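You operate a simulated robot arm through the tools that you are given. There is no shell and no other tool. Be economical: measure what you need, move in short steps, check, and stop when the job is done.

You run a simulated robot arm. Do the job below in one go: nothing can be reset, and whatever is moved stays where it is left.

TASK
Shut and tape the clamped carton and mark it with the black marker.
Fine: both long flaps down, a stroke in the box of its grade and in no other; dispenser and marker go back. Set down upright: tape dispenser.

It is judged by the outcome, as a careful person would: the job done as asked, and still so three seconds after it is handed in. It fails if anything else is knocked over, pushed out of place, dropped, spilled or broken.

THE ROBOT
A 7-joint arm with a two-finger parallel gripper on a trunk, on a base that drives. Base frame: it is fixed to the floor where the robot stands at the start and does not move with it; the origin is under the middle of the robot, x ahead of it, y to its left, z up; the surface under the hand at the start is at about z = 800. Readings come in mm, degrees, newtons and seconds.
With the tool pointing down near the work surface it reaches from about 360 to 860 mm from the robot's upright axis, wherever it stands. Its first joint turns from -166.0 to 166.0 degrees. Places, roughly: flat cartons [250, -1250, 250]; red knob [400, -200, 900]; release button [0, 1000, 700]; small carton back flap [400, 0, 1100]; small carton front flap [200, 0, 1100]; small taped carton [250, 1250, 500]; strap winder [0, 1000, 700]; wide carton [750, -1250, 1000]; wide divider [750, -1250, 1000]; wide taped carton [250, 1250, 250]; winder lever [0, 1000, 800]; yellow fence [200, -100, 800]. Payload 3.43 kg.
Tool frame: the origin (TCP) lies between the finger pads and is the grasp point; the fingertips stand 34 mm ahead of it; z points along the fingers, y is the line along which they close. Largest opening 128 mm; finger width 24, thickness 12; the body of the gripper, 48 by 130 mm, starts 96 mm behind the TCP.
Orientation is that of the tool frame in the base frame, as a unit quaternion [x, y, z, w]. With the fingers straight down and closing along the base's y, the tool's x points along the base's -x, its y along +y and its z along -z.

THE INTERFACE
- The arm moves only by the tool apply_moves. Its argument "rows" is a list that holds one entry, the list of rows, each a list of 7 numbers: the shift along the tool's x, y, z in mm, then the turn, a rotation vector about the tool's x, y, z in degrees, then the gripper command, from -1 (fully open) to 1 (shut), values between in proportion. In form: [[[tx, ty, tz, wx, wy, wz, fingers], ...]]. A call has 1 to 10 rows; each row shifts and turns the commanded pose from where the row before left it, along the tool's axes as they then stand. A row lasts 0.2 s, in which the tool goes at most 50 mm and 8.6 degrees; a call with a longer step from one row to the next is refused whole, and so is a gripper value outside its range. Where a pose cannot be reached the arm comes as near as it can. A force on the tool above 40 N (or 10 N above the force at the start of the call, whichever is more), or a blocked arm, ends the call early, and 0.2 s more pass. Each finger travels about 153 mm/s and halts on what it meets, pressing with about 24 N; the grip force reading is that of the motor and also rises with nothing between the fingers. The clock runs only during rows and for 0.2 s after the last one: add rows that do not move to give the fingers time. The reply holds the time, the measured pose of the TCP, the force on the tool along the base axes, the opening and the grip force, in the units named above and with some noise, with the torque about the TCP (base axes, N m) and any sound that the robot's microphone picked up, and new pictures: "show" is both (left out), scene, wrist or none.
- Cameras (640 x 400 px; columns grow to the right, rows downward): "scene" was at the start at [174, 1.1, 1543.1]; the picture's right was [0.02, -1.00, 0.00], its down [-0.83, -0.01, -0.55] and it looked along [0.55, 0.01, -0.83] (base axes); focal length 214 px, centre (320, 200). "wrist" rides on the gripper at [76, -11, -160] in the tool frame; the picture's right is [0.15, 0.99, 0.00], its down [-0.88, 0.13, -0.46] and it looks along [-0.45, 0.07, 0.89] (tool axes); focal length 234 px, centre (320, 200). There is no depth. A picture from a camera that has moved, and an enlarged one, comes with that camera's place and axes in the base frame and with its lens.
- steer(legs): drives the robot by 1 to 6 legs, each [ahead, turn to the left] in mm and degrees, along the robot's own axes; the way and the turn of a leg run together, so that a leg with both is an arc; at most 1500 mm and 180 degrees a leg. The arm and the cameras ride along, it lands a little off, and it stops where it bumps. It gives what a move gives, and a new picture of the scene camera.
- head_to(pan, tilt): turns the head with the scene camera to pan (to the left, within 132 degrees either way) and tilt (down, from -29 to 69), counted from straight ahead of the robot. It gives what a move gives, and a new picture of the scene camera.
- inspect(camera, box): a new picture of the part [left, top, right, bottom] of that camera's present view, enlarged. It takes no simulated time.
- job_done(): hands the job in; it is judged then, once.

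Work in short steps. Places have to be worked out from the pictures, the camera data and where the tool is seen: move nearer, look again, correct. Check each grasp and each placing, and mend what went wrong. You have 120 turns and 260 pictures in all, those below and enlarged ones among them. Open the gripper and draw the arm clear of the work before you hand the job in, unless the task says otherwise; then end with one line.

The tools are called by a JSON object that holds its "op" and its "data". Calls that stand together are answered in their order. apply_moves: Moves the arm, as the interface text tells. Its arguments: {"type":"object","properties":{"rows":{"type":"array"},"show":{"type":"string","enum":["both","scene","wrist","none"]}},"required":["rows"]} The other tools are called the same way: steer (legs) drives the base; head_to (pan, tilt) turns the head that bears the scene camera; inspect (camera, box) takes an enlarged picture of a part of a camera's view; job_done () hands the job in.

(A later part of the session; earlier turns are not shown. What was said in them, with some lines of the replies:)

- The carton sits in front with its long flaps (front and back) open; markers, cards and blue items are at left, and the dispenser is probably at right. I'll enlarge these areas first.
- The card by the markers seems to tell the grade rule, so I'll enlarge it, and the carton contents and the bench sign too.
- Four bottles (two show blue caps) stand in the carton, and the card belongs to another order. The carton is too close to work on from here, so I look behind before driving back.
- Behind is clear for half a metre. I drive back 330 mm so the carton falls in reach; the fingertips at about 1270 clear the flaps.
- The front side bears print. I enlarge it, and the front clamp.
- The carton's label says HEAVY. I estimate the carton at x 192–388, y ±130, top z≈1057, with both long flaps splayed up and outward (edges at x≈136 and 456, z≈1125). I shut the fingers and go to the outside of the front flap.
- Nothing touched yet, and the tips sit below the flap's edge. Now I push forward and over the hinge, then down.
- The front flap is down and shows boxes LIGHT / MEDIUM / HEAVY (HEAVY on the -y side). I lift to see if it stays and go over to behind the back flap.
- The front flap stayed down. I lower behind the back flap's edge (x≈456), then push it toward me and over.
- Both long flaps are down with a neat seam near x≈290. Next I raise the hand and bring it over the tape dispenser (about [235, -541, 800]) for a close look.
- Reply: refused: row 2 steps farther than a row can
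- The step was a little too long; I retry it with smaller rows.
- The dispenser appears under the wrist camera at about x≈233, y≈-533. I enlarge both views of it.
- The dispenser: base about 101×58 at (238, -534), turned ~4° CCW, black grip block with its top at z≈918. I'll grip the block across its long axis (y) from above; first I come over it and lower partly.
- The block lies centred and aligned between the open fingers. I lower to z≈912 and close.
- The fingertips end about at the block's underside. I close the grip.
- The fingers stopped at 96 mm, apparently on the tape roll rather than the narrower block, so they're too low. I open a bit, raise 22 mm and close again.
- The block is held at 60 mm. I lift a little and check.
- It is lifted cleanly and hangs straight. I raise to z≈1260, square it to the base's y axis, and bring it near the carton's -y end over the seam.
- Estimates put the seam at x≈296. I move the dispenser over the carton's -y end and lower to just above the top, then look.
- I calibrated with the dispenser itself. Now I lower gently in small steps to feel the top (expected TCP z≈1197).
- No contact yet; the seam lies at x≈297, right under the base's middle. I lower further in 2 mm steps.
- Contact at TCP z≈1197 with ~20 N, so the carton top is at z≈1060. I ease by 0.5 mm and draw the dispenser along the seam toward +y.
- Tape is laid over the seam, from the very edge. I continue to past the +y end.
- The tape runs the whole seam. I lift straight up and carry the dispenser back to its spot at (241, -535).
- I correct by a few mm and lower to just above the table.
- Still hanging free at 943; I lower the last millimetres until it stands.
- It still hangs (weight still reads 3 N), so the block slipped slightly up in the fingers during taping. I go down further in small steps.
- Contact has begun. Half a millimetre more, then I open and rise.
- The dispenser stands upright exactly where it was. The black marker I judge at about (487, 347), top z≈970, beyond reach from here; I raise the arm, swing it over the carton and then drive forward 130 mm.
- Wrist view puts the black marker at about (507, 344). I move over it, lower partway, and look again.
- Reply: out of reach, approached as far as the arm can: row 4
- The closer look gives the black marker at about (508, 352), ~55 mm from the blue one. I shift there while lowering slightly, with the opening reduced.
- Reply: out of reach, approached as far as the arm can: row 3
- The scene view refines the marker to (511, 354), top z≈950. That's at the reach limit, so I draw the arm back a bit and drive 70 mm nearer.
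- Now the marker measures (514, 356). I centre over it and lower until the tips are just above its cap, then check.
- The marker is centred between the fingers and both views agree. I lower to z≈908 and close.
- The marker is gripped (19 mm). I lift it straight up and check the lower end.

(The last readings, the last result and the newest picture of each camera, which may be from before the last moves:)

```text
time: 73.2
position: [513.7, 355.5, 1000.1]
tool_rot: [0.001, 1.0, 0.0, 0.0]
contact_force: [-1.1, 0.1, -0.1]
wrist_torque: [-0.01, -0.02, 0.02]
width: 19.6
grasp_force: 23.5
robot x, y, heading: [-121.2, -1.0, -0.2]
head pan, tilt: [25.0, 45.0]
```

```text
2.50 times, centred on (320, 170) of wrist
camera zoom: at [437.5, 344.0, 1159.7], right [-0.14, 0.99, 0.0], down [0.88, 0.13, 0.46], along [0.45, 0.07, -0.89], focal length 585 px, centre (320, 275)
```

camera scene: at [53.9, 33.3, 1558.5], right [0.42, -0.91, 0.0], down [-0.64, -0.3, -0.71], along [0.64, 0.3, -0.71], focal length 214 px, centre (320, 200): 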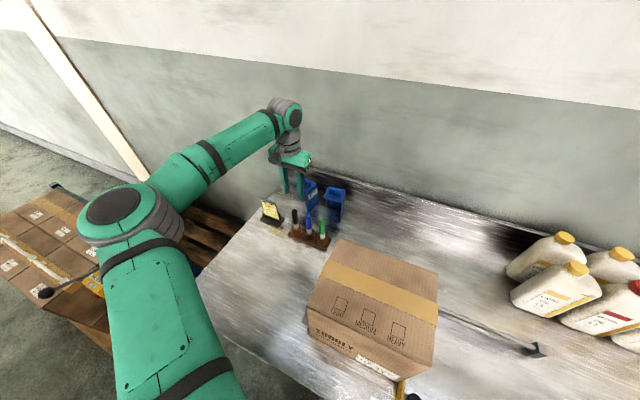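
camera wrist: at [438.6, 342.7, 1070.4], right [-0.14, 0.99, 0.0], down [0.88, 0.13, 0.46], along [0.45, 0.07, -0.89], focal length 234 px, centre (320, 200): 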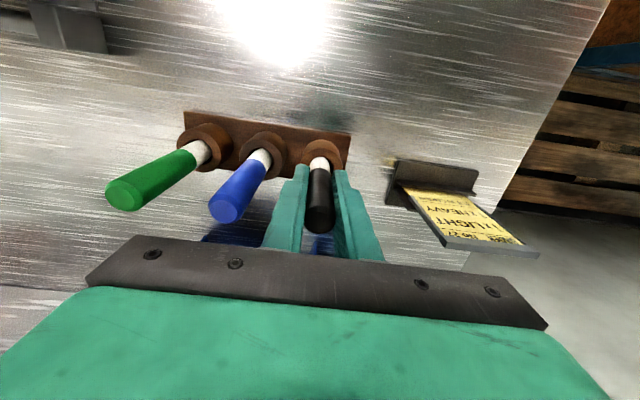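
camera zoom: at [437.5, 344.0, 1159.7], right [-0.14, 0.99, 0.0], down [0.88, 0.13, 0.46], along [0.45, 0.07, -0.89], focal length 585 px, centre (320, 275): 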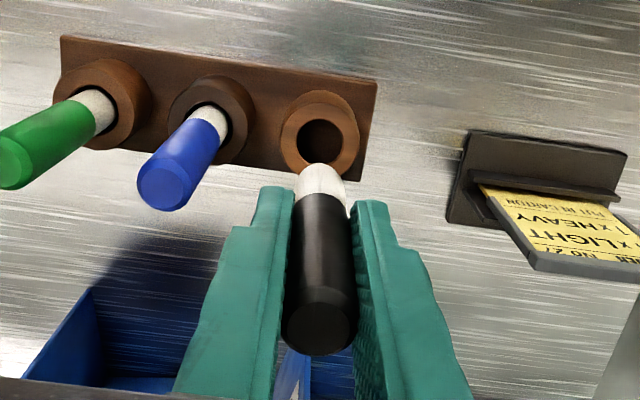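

The marker is out with its nib down, about 102 mm below the TCP. I raise and bring it above carton height near the robot, then drive back 110 mm so that the HEAVY box comes in reach.

{"op": "apply_moves", "data": {"rows": [[[0, 0, -30, 0, 0, 0, 1], [15, 0, -40, 0, 0, 0, 1], [25, 0, -40, 0, 0, 0, 1], [25, 0, -40, 0, 0, 0, 1], [20, -20, -40, 0, 0, 0, 1], [10, -45, -15, 0, 0, 0, 1], [10, -45, 0, 0, 0, 0, 1], [10, -40, 0, 0, 0, 0, 1], [0, 0, 0, 0, 0, 0, 1]]], "show": "none"}}

{"op": "steer", "data": {"legs": [[-110, 0]]}}

{"op": "head_to", "data": {"pan": 0, "tilt": 55}}

{"op": "inspect", "data": {"camera": "scene", "box": [240, 150, 400, 290]}}

```text
time: 75.2
position: [399.6, 202.6, 1204.4]
tool_rot: [0.0, 1.0, -0.001, -0.001]
contact_force: [0.6, -0.1, 0.1]
wrist_torque: [0.02, -0.01, -0.01]
width: 19.5
grasp_force: 24.5
robot x, y, heading: [-123.9, 1.9, -0.2]
head pan, tilt: [25.0, 45.0]
```

```text
time: 76.4
position: [288.0, 203.1, 1202.3]
tool_rot: [0.002, 1.0, 0.0, 0.0]
contact_force: [0.6, 0.2, -0.7]
wrist_torque: [0.03, 0.0, 0.01]
width: 19.7
grasp_force: 23.9
robot x, y, heading: [-234.4, -1.0, -0.2]
head pan, tilt: [25.0, 45.0]
camera scene: at [-58.3, 33.6, 1558.5], right [0.42, -0.91, 0.0], down [-0.64, -0.3, -0.71], along [0.64, 0.3, -0.71], focal length 214 px, centre (320, 200)
```

scene: 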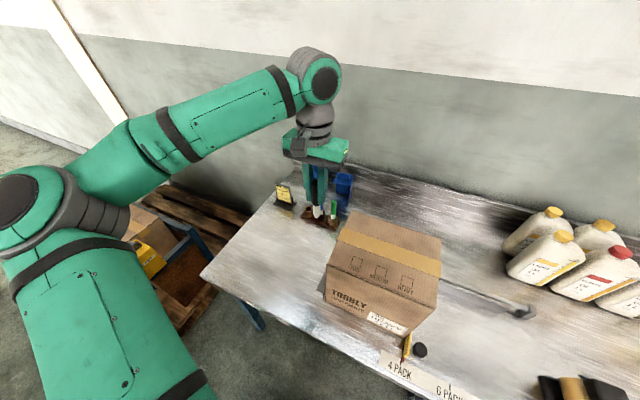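

```text
time: 77.3
position: [286.8, 203.6, 1203.1]
tool_rot: [0.002, 1.0, 0.0, 0.0]
contact_force: [-0.3, 0.0, 0.2]
wrist_torque: [-0.02, 0.02, -0.02]
width: 19.5
grasp_force: 24.3
robot x, y, heading: [-238.7, 0.2, -0.3]
head pan, tilt: [0.0, 55.0]
camera scene: at [-60.0, -0.7, 1545.1], right [0.0, -1.0, 0.0], down [-0.82, 0.0, -0.57], along [0.57, 0.0, -0.82], focal length 214 px, centre (320, 200)
```

scene: 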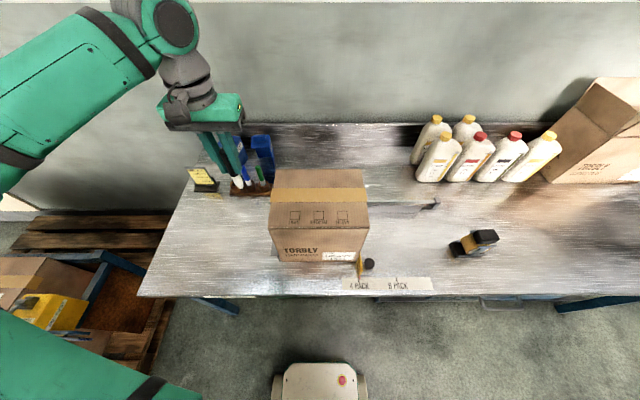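

```text
2.86 times, centred on (320, 220) of scene
camera zoom: at [-60.0, -0.7, 1545.1], right [0.0, -1.0, 0.0], down [-0.82, 0.0, -0.57], along [0.57, 0.0, -0.82], focal length 613 px, centre (320, 143)
```

zoom: 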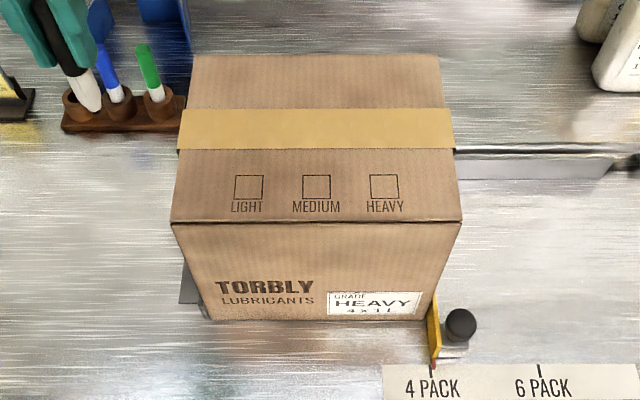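

HEAVY box is confirmed at about (230, -60), 25 mm wide. I carry the marker above it and come down to ~15 mm above the top.

{"op": "apply_moves", "data": {"rows": [[[0, 0, -20, 0, 0, 0, 1], [10, -44, 0, 0, 0, 0, 1], [10, -44, 0, 0, 0, 0, 1], [10, -44, 0, 0, 0, 0, 1], [10, -44, 0, 0, 0, 0, 1], [10, -44, 0, 0, 0, 0, 1], [7, -44, 0, 0, 0, 0, 1], [0, 0, 25, 0, 0, 0, 1], [0, 0, 20, 0, 0, 0, 1], [0, 0, 0, 0, 0, 0, 1]]], "show": "wrist"}}

{"op": "inspect", "data": {"camera": "scene", "box": [310, 180, 380, 240]}}

{"op": "inspect", "data": {"camera": "wrist", "box": [240, 60, 400, 200]}}

```text
time: 79.5
position: [229.8, -58.3, 1178.8]
tool_rot: [0.002, 1.0, 0.0, 0.001]
contact_force: [0.5, 0.9, 0.1]
wrist_torque: [0.01, -0.01, -0.01]
width: 19.0
grasp_force: 23.8
robot x, y, heading: [-236.3, 0.6, -0.2]
head pan, tilt: [0.0, 55.0]
camera wrist: at [154.3, -70.7, 1339.7], right [-0.14, 0.99, 0.0], down [0.88, 0.13, 0.46], along [0.45, 0.07, -0.89], focal length 234 px, centre (320, 200)
```

wrist: 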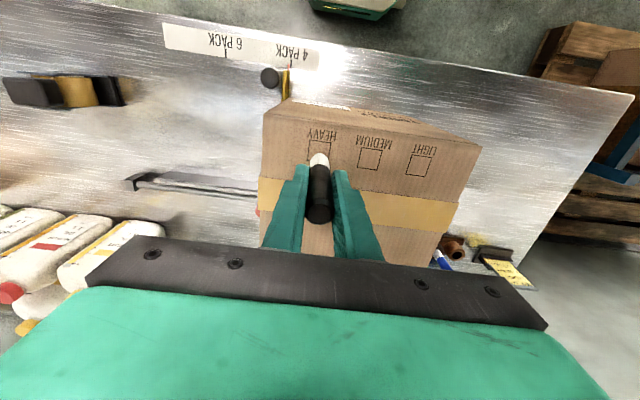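

```text
6.67 times, centred on (345, 210) of scene
camera zoom: at [-60.0, -0.8, 1545.1], right [-0.01, -1.0, 0.0], down [-0.82, 0.0, -0.57], along [0.57, 0.0, -0.82], focal length 1430 px, centre (153, 133)
```

zoom: 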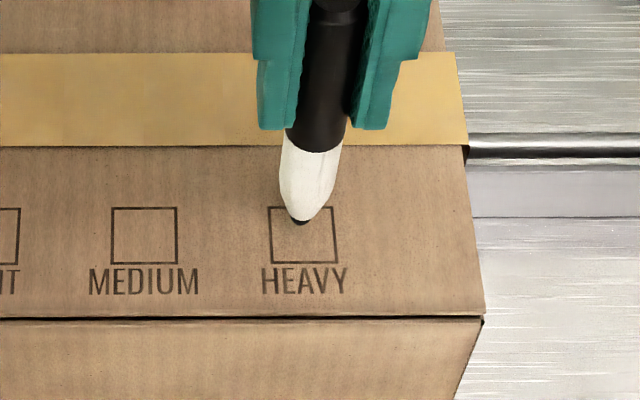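

```text
2.86 times, centred on (320, 130) of wrist
camera zoom: at [154.3, -70.7, 1339.7], right [-0.14, 0.99, 0.0], down [0.88, 0.13, 0.46], along [0.45, 0.07, -0.89], focal length 669 px, centre (320, 400)
```

zoom: 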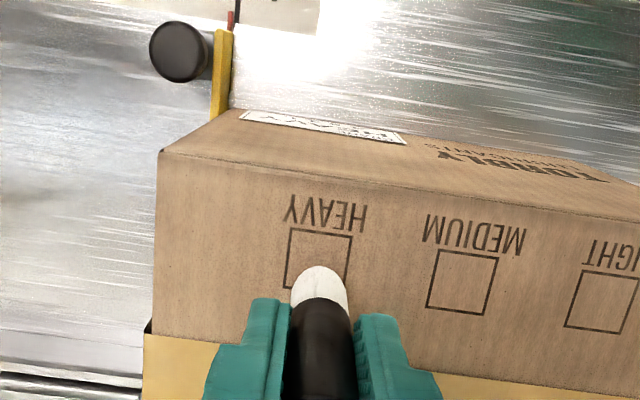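

The nib stands over the HEAVY box, and by projection will land ~6 mm toward me from its centre. I lower in small steps until it touches.

{"op": "apply_moves", "data": {"rows": [[[0, 0, 8, 0, 0, 0, 1], [0, 0, 4, 0, 0, 0, 1], [0, 0, 0, 0, 0, 0, 1]]], "show": "none"}}

{"op": "inspect", "data": {"camera": "scene", "box": [310, 180, 380, 240]}}

```text
time: 80.3
position: [228.4, -60.2, 1165.4]
tool_rot: [0.001, 1.0, -0.001, 0.001]
contact_force: [0.4, 1.2, 17.8]
wrist_torque: [0.18, -0.12, -0.01]
width: 19.5
grasp_force: 24.1
robot x, y, heading: [-238.1, -3.0, -0.2]
head pan, tilt: [0.0, 55.0]
```

```text
6.67 times, centred on (345, 210) of scene
camera zoom: at [-60.3, -0.7, 1545.1], right [-0.01, -1.0, 0.0], down [-0.82, 0.0, -0.57], along [0.57, 0.0, -0.82], focal length 1430 px, centre (153, 133)
```

zoom: 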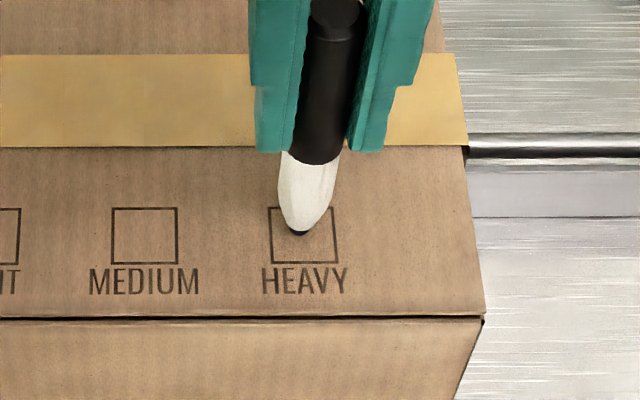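

It touches at the box's centre with ~18 N. I draw one stroke along y, 4 mm to one side and 12 mm back, then lift.

{"op": "apply_moves", "data": {"rows": [[[0, 2, -0.4, 0, 0, 0, 1], [0, 2, 0, 0, 0, 0, 1], [0, -4, 0, 0, 0, 0, 1], [0, -4, 0, 0, 0, 0, 1], [0, -4, 0, 0, 0, 0, 1], [0, 0, 0, 0, 0, 0, 1], [0, 0, -15, 0, 0, 0, 1], [0, 0, -30, 0, 0, 0, 1], [0, 0, 0, 0, 0, 0, 1]]], "show": "none"}}

{"op": "inspect", "data": {"camera": "scene", "box": [310, 180, 380, 240]}}

```text
time: 82.3
position: [229.6, -69.7, 1210.7]
tool_rot: [0.002, 1.0, 0.001, 0.001]
contact_force: [0.1, 1.4, -0.8]
wrist_torque: [-0.03, -0.03, 0.03]
width: 19.4
grasp_force: 23.8
robot x, y, heading: [-235.0, 3.2, -0.5]
head pan, tilt: [0.0, 55.0]
```

```text
6.67 times, centred on (345, 210) of scene
camera zoom: at [-60.0, -0.8, 1545.1], right [-0.01, -1.0, 0.0], down [-0.82, 0.0, -0.57], along [0.57, 0.0, -0.82], focal length 1430 px, centre (153, 133)
```

zoom: 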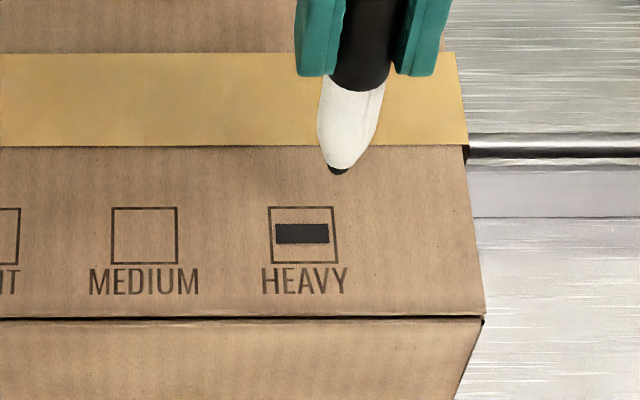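

A clear stroke lies inside the HEAVY box only. I take the marker back: over the carton, then drive forward 110 mm.

{"op": "apply_moves", "data": {"rows": [[[0, 0, -15, 0, 0, 0, 1], [-10, 45, 0, 0, 0, 0, 1], [-10, 45, 0, 0, 0, 0, 1], [-10, 45, 0, 0, 0, 0, 1], [-10, 45, 0, 0, 0, 0, 1], [-10, 45, 0, 0, 0, 0, 1], [-10, 45, 0, 0, 0, 0, 1], [0, 30, 0, 0, 0, 0, 1], [0, 0, 0, 0, 0, 0, 1]]], "show": "none"}}

{"op": "head_to", "data": {"pan": 25, "tilt": 45}}

{"op": "steer", "data": {"legs": [[110, 0]]}}

```text
time: 84.3
position: [290.6, 229.8, 1227.5]
tool_rot: [0.002, 1.0, 0.0, 0.0]
contact_force: [0.0, 0.3, -0.1]
wrist_torque: [0.0, -0.02, 0.01]
width: 19.3
grasp_force: 24.6
robot x, y, heading: [-237.6, 1.4, -0.1]
head pan, tilt: [0.0, 55.0]
```

```text
time: 85.2
position: [291.4, 230.0, 1227.3]
tool_rot: [0.002, 1.0, 0.0, 0.0]
contact_force: [0.5, 0.1, -0.6]
wrist_torque: [0.01, 0.02, 0.01]
width: 19.3
grasp_force: 23.7
robot x, y, heading: [-234.7, -6.0, -0.3]
head pan, tilt: [25.0, 45.0]
camera scene: at [-58.2, 33.6, 1558.5], right [0.42, -0.91, 0.0], down [-0.64, -0.3, -0.71], along [0.64, 0.29, -0.71], focal length 214 px, centre (320, 200)
```

scene: 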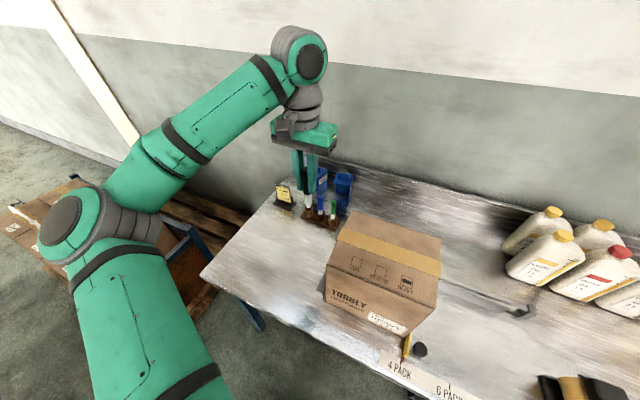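

```text
time: 86.4
position: [403.1, 228.0, 1228.3]
tool_rot: [0.002, 1.0, 0.0, 0.0]
contact_force: [0.3, -0.2, -0.1]
wrist_torque: [0.02, -0.02, 0.02]
width: 19.7
grasp_force: 24.5
robot x, y, heading: [-122.8, -0.8, -0.7]
head pan, tilt: [25.0, 45.0]
camera scene: at [53.8, 32.9, 1558.5], right [0.42, -0.91, 0.0], down [-0.64, -0.29, -0.71], along [0.64, 0.29, -0.71], focal length 214 px, centre (320, 200)
```

scene: 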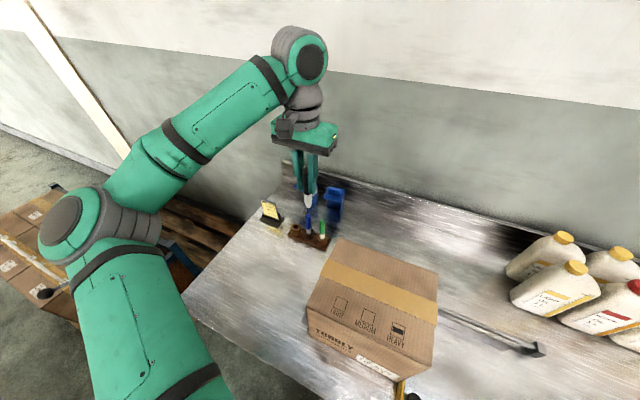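

Back near the stand. I move to y≈356 and lower to z≈1060 short of the hole, then look.

{"op": "apply_moves", "data": {"rows": [[[0, 45, 0, 0, 0, 0, 1], [0, 45, 0, 0, 0, 0, 1], [0, 38, 0, 0, 0, 0, 1], [-25, 0, 40, 0, 0, 0, 1], [-25, 0, 40, 0, 0, 0, 1], [-25, 0, 40, 0, 0, 0, 1], [-25, 0, 40, 0, 0, 0, 1], [-11, 0, 0, 0, 0, 0, 1], [0, 0, 0, 0, 0, 0, 1]]], "show": "none"}}

{"op": "inspect", "data": {"camera": "scene", "box": [250, 150, 350, 250]}}

{"op": "inspect", "data": {"camera": "wrist", "box": [200, 90, 440, 250]}}

```text
time: 88.4
position: [516.1, 353.7, 1066.6]
tool_rot: [0.002, 1.0, -0.001, 0.0]
contact_force: [-0.6, 0.0, -0.4]
wrist_torque: [-0.03, 0.02, -0.01]
width: 19.7
grasp_force: 24.3
robot x, y, heading: [-121.3, 0.3, -0.6]
head pan, tilt: [25.0, 45.0]
```

```text
4.00 times, centred on (300, 200) of scene
camera zoom: at [53.8, 32.9, 1558.5], right [0.42, -0.91, 0.0], down [-0.64, -0.29, -0.71], along [0.64, 0.29, -0.71], focal length 858 px, centre (400, 200)
```

zoom: 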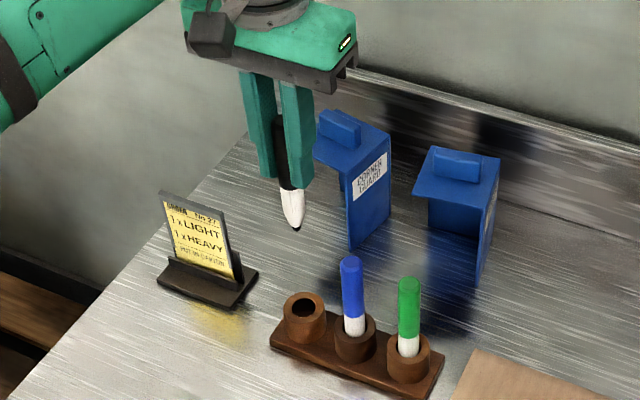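

```text
2.50 times, centred on (320, 170) of wrist
camera zoom: at [440.7, 342.9, 1226.6], right [-0.14, 0.99, 0.0], down [0.88, 0.13, 0.46], along [0.45, 0.06, -0.89], focal length 585 px, centre (320, 275)
```

zoom: 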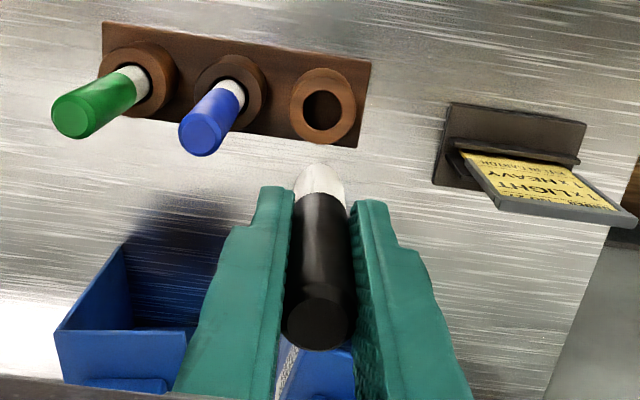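

Projections of nib and hole agree within 2 mm. I lower until the nib is just above the hole and check.

{"op": "apply_moves", "data": {"rows": [[[1.5, 0, 35, 0, 0, 0, 1], [0, 0, 40, 0, 0, 0, 1], [0, 0, 28, 0, 0, 0, 1], [0, 0, 0, 0, 0, 0, 1]]], "show": "none"}}

{"op": "inspect", "data": {"camera": "scene", "box": [265, 190, 335, 250]}}

{"op": "inspect", "data": {"camera": "wrist", "box": [240, 90, 400, 210]}}

```text
time: 89.4
position: [510.6, 353.1, 963.1]
tool_rot: [0.002, 1.0, 0.0, 0.001]
contact_force: [-0.2, -0.3, -0.4]
wrist_torque: [0.0, 0.01, -0.01]
width: 19.7
grasp_force: 23.9
robot x, y, heading: [-124.2, -3.1, -0.3]
head pan, tilt: [25.0, 45.0]
```

```text
6.67 times, centred on (300, 220) of scene
camera zoom: at [53.7, 32.8, 1558.5], right [0.42, -0.91, 0.0], down [-0.64, -0.29, -0.71], along [0.64, 0.29, -0.71], focal length 1430 px, centre (453, 67)
```

zoom: 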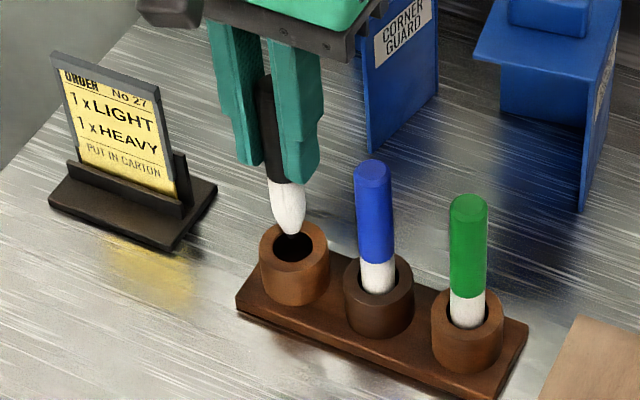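

```text
3.33 times, centred on (320, 150) of wrist
camera zoom: at [435.8, 342.3, 1122.9], right [-0.14, 0.99, 0.0], down [0.88, 0.13, 0.46], along [0.45, 0.06, -0.89], focal length 781 px, centre (320, 367)
```

zoom: 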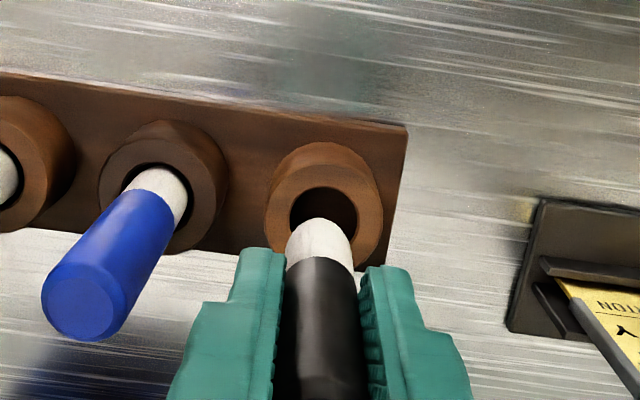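

Nib is over the hole within a couple of mm. I lower gently, watching the force.

{"op": "apply_moves", "data": {"rows": [[[0, 0.5, 12, 0, 0, 0, 1], [0, 0, 10, 0, 0, 0, 1], [0, 0, 6, 0, 0, 0, 1], [0, 0, 0, 0, 0, 0, 1]]], "show": "none"}}

{"op": "inspect", "data": {"camera": "scene", "box": [265, 190, 335, 250]}}

```text
time: 90.4
position: [511.8, 356.6, 936.3]
tool_rot: [0.002, 1.0, 0.0, 0.0]
contact_force: [0.0, 0.8, -0.2]
wrist_torque: [-0.01, 0.0, -0.02]
width: 19.6
grasp_force: 23.9
robot x, y, heading: [-122.2, 1.4, -0.6]
head pan, tilt: [25.0, 45.0]
```

```text
6.67 times, centred on (300, 220) of scene
camera zoom: at [53.8, 32.9, 1558.5], right [0.42, -0.91, 0.0], down [-0.64, -0.29, -0.71], along [0.64, 0.29, -0.71], focal length 1430 px, centre (453, 67)
```

zoom: 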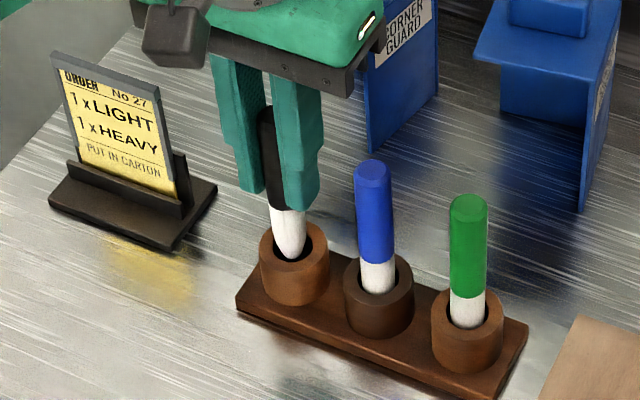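

The nib is inside the hole with no force. I continue down slowly.

{"op": "apply_moves", "data": {"rows": [[[0, 0, 8, 0, 0, 0, 1], [0, 0, 8, 0, 0, 0, 1], [0, 0, 6, 0, 0, 0, 1], [0, 0, 3, 0, 0, 0, 1], [0, 0, 0, 0, 0, 0, 1]]], "show": "none"}}

{"op": "inspect", "data": {"camera": "scene", "box": [265, 190, 335, 250]}}

```text
time: 91.6
position: [514.0, 355.6, 912.6]
tool_rot: [0.001, 1.0, 0.0, 0.001]
contact_force: [2.4, 2.3, 17.1]
wrist_torque: [0.29, -0.21, -0.01]
width: 19.5
grasp_force: 24.1
robot x, y, heading: [-123.6, -2.1, -0.3]
head pan, tilt: [25.0, 45.0]
```

```text
6.67 times, centred on (300, 220) of scene
camera zoom: at [53.4, 32.7, 1558.5], right [0.42, -0.91, 0.0], down [-0.64, -0.29, -0.71], along [0.64, 0.29, -0.71], focal length 1430 px, centre (453, 67)
```

zoom: 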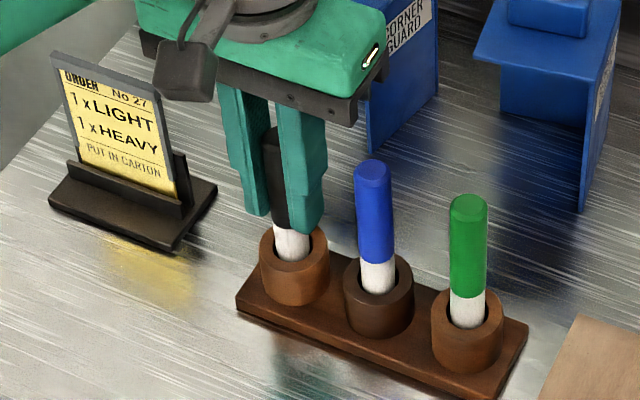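

Force 17 N at z≈912 and the visible white part equals the neighbours': it is seated. I open gently and rise.

{"op": "apply_moves", "data": {"rows": [[[0, 0, -0.5, 0, 0, 0, 1], [0, 0, 0, 0, 0, 0, 0.6], [0, 0, 0, 0, 0, 0, 0.4], [0, 0, 0, 0, 0, 0, 0.4], [0, 0, -20, 0, 0, 0, 0.4], [0, 0, -30, 0, 0, 0, 0.4], [0, 0, -40, 0, 0, 0, 0.4], [0, 0, 0, 0, 0, 0, 0.4]]], "show": "wrist"}}

{"op": "inspect", "data": {"camera": "scene", "box": [265, 190, 335, 250]}}

```text
time: 93.4
position: [514.2, 356.5, 1001.0]
tool_rot: [0.003, 1.0, 0.0, 0.0]
contact_force: [0.1, -0.4, 1.2]
wrist_torque: [-0.01, 0.01, -0.01]
width: 38.5
grasp_force: 0.0
robot x, y, heading: [-126.1, -0.7, -0.3]
head pan, tilt: [25.0, 45.0]
camera wrist: at [438.2, 344.9, 1161.2], right [-0.14, 0.99, 0.0], down [0.88, 0.13, 0.46], along [0.45, 0.06, -0.89], focal length 234 px, centre (320, 200)
```

wrist: 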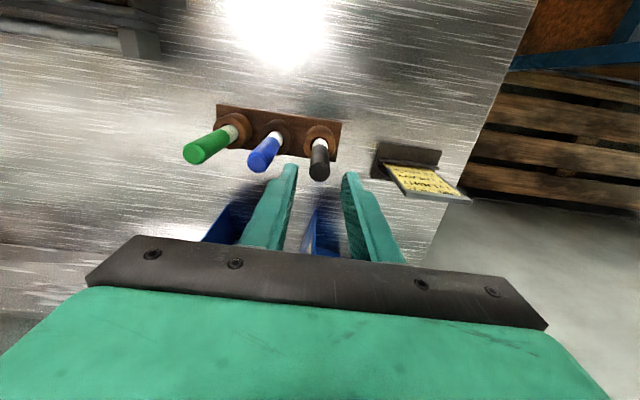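

```text
6.67 times, centred on (300, 220) of scene
camera zoom: at [53.8, 32.9, 1558.5], right [0.42, -0.91, 0.0], down [-0.64, -0.29, -0.71], along [0.64, 0.29, -0.71], focal length 1430 px, centre (453, 67)
```

zoom: 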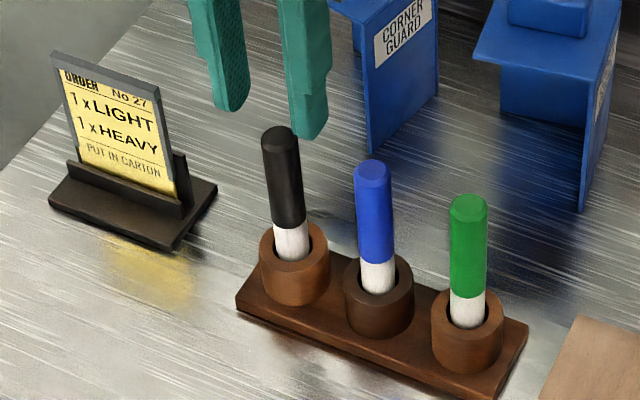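

The marker stands in its own hole like its neighbours. I rise and withdraw the arm with the gripper open, then make a last check of everything.

{"op": "apply_moves", "data": {"rows": [[[0, 0, -45, 0, 0, 0, 0.4], [15, 0, -45, 0, 0, 0, 0], [20, 0, -45, 0, 0, 0, -0.5], [30, 0, -38, 0, 0, 0, -1], [30, 0, -38, 0, 0, 0, -1], [0, -20, -40, 0, 0, 0, -1], [0, 0, 0, 0, 0, 0, -1]]], "show": "none"}}

{"op": "head_to", "data": {"pan": 0, "tilt": 60}}

{"op": "inspect", "data": {"camera": "scene", "box": [240, 140, 400, 290]}}

```text
time: 95.0
position: [412.3, 333.6, 1254.1]
tool_rot: [0.002, 1.0, 0.0, 0.0]
contact_force: [0.0, 0.1, 0.5]
wrist_torque: [0.0, 0.0, 0.0]
width: 128.1
grasp_force: 0.0
robot x, y, heading: [-126.4, 3.5, -0.4]
head pan, tilt: [25.0, 45.0]
```

```text
time: 95.9
position: [413.7, 333.7, 1253.1]
tool_rot: [0.002, 1.0, -0.001, -0.001]
contact_force: [-0.9, -0.1, -0.1]
wrist_torque: [0.0, -0.01, -0.03]
width: 128.0
grasp_force: 0.0
robot x, y, heading: [-123.7, 1.6, -0.1]
head pan, tilt: [0.0, 60.0]
camera scene: at [46.5, -1.4, 1539.0], right [-0.01, -1.0, 0.0], down [-0.87, 0.0, -0.5], along [0.5, 0.0, -0.87], focal length 214 px, centre (320, 200)
```

scene: 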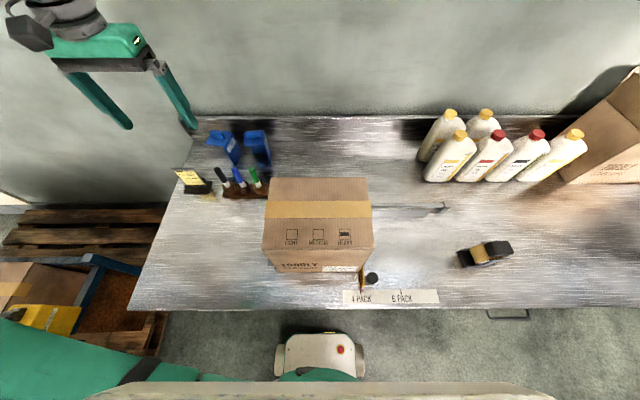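

```text
2.67 times, centred on (320, 215) of scene
camera zoom: at [46.5, -1.4, 1539.0], right [-0.01, -1.0, 0.0], down [-0.87, 0.0, -0.5], along [0.5, 0.0, -0.87], focal length 572 px, centre (320, 160)
```

zoom: 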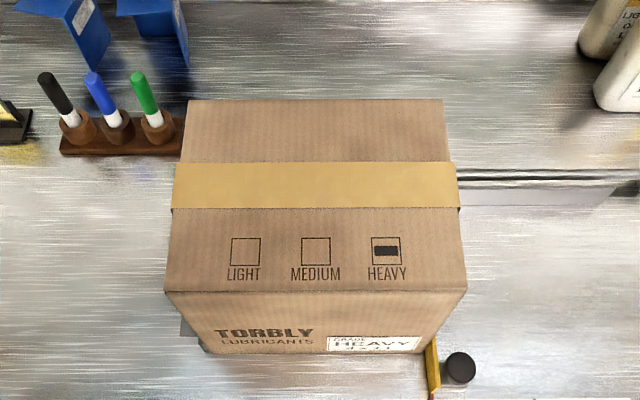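

The carton is shut and taped from end to end, the stroke is in HEAVY only, the dispenser and marker are back, and the arm is clear. I hand it in.

{"op": "job_done", "data": {}}

```text
The job is handed in.
```

The carton is shut with both long flaps down, taped along its whole seam, and marked with one black stroke in the HEAVY box only. The tape dispenser stands upright where it was, and the marker is back in its holder.
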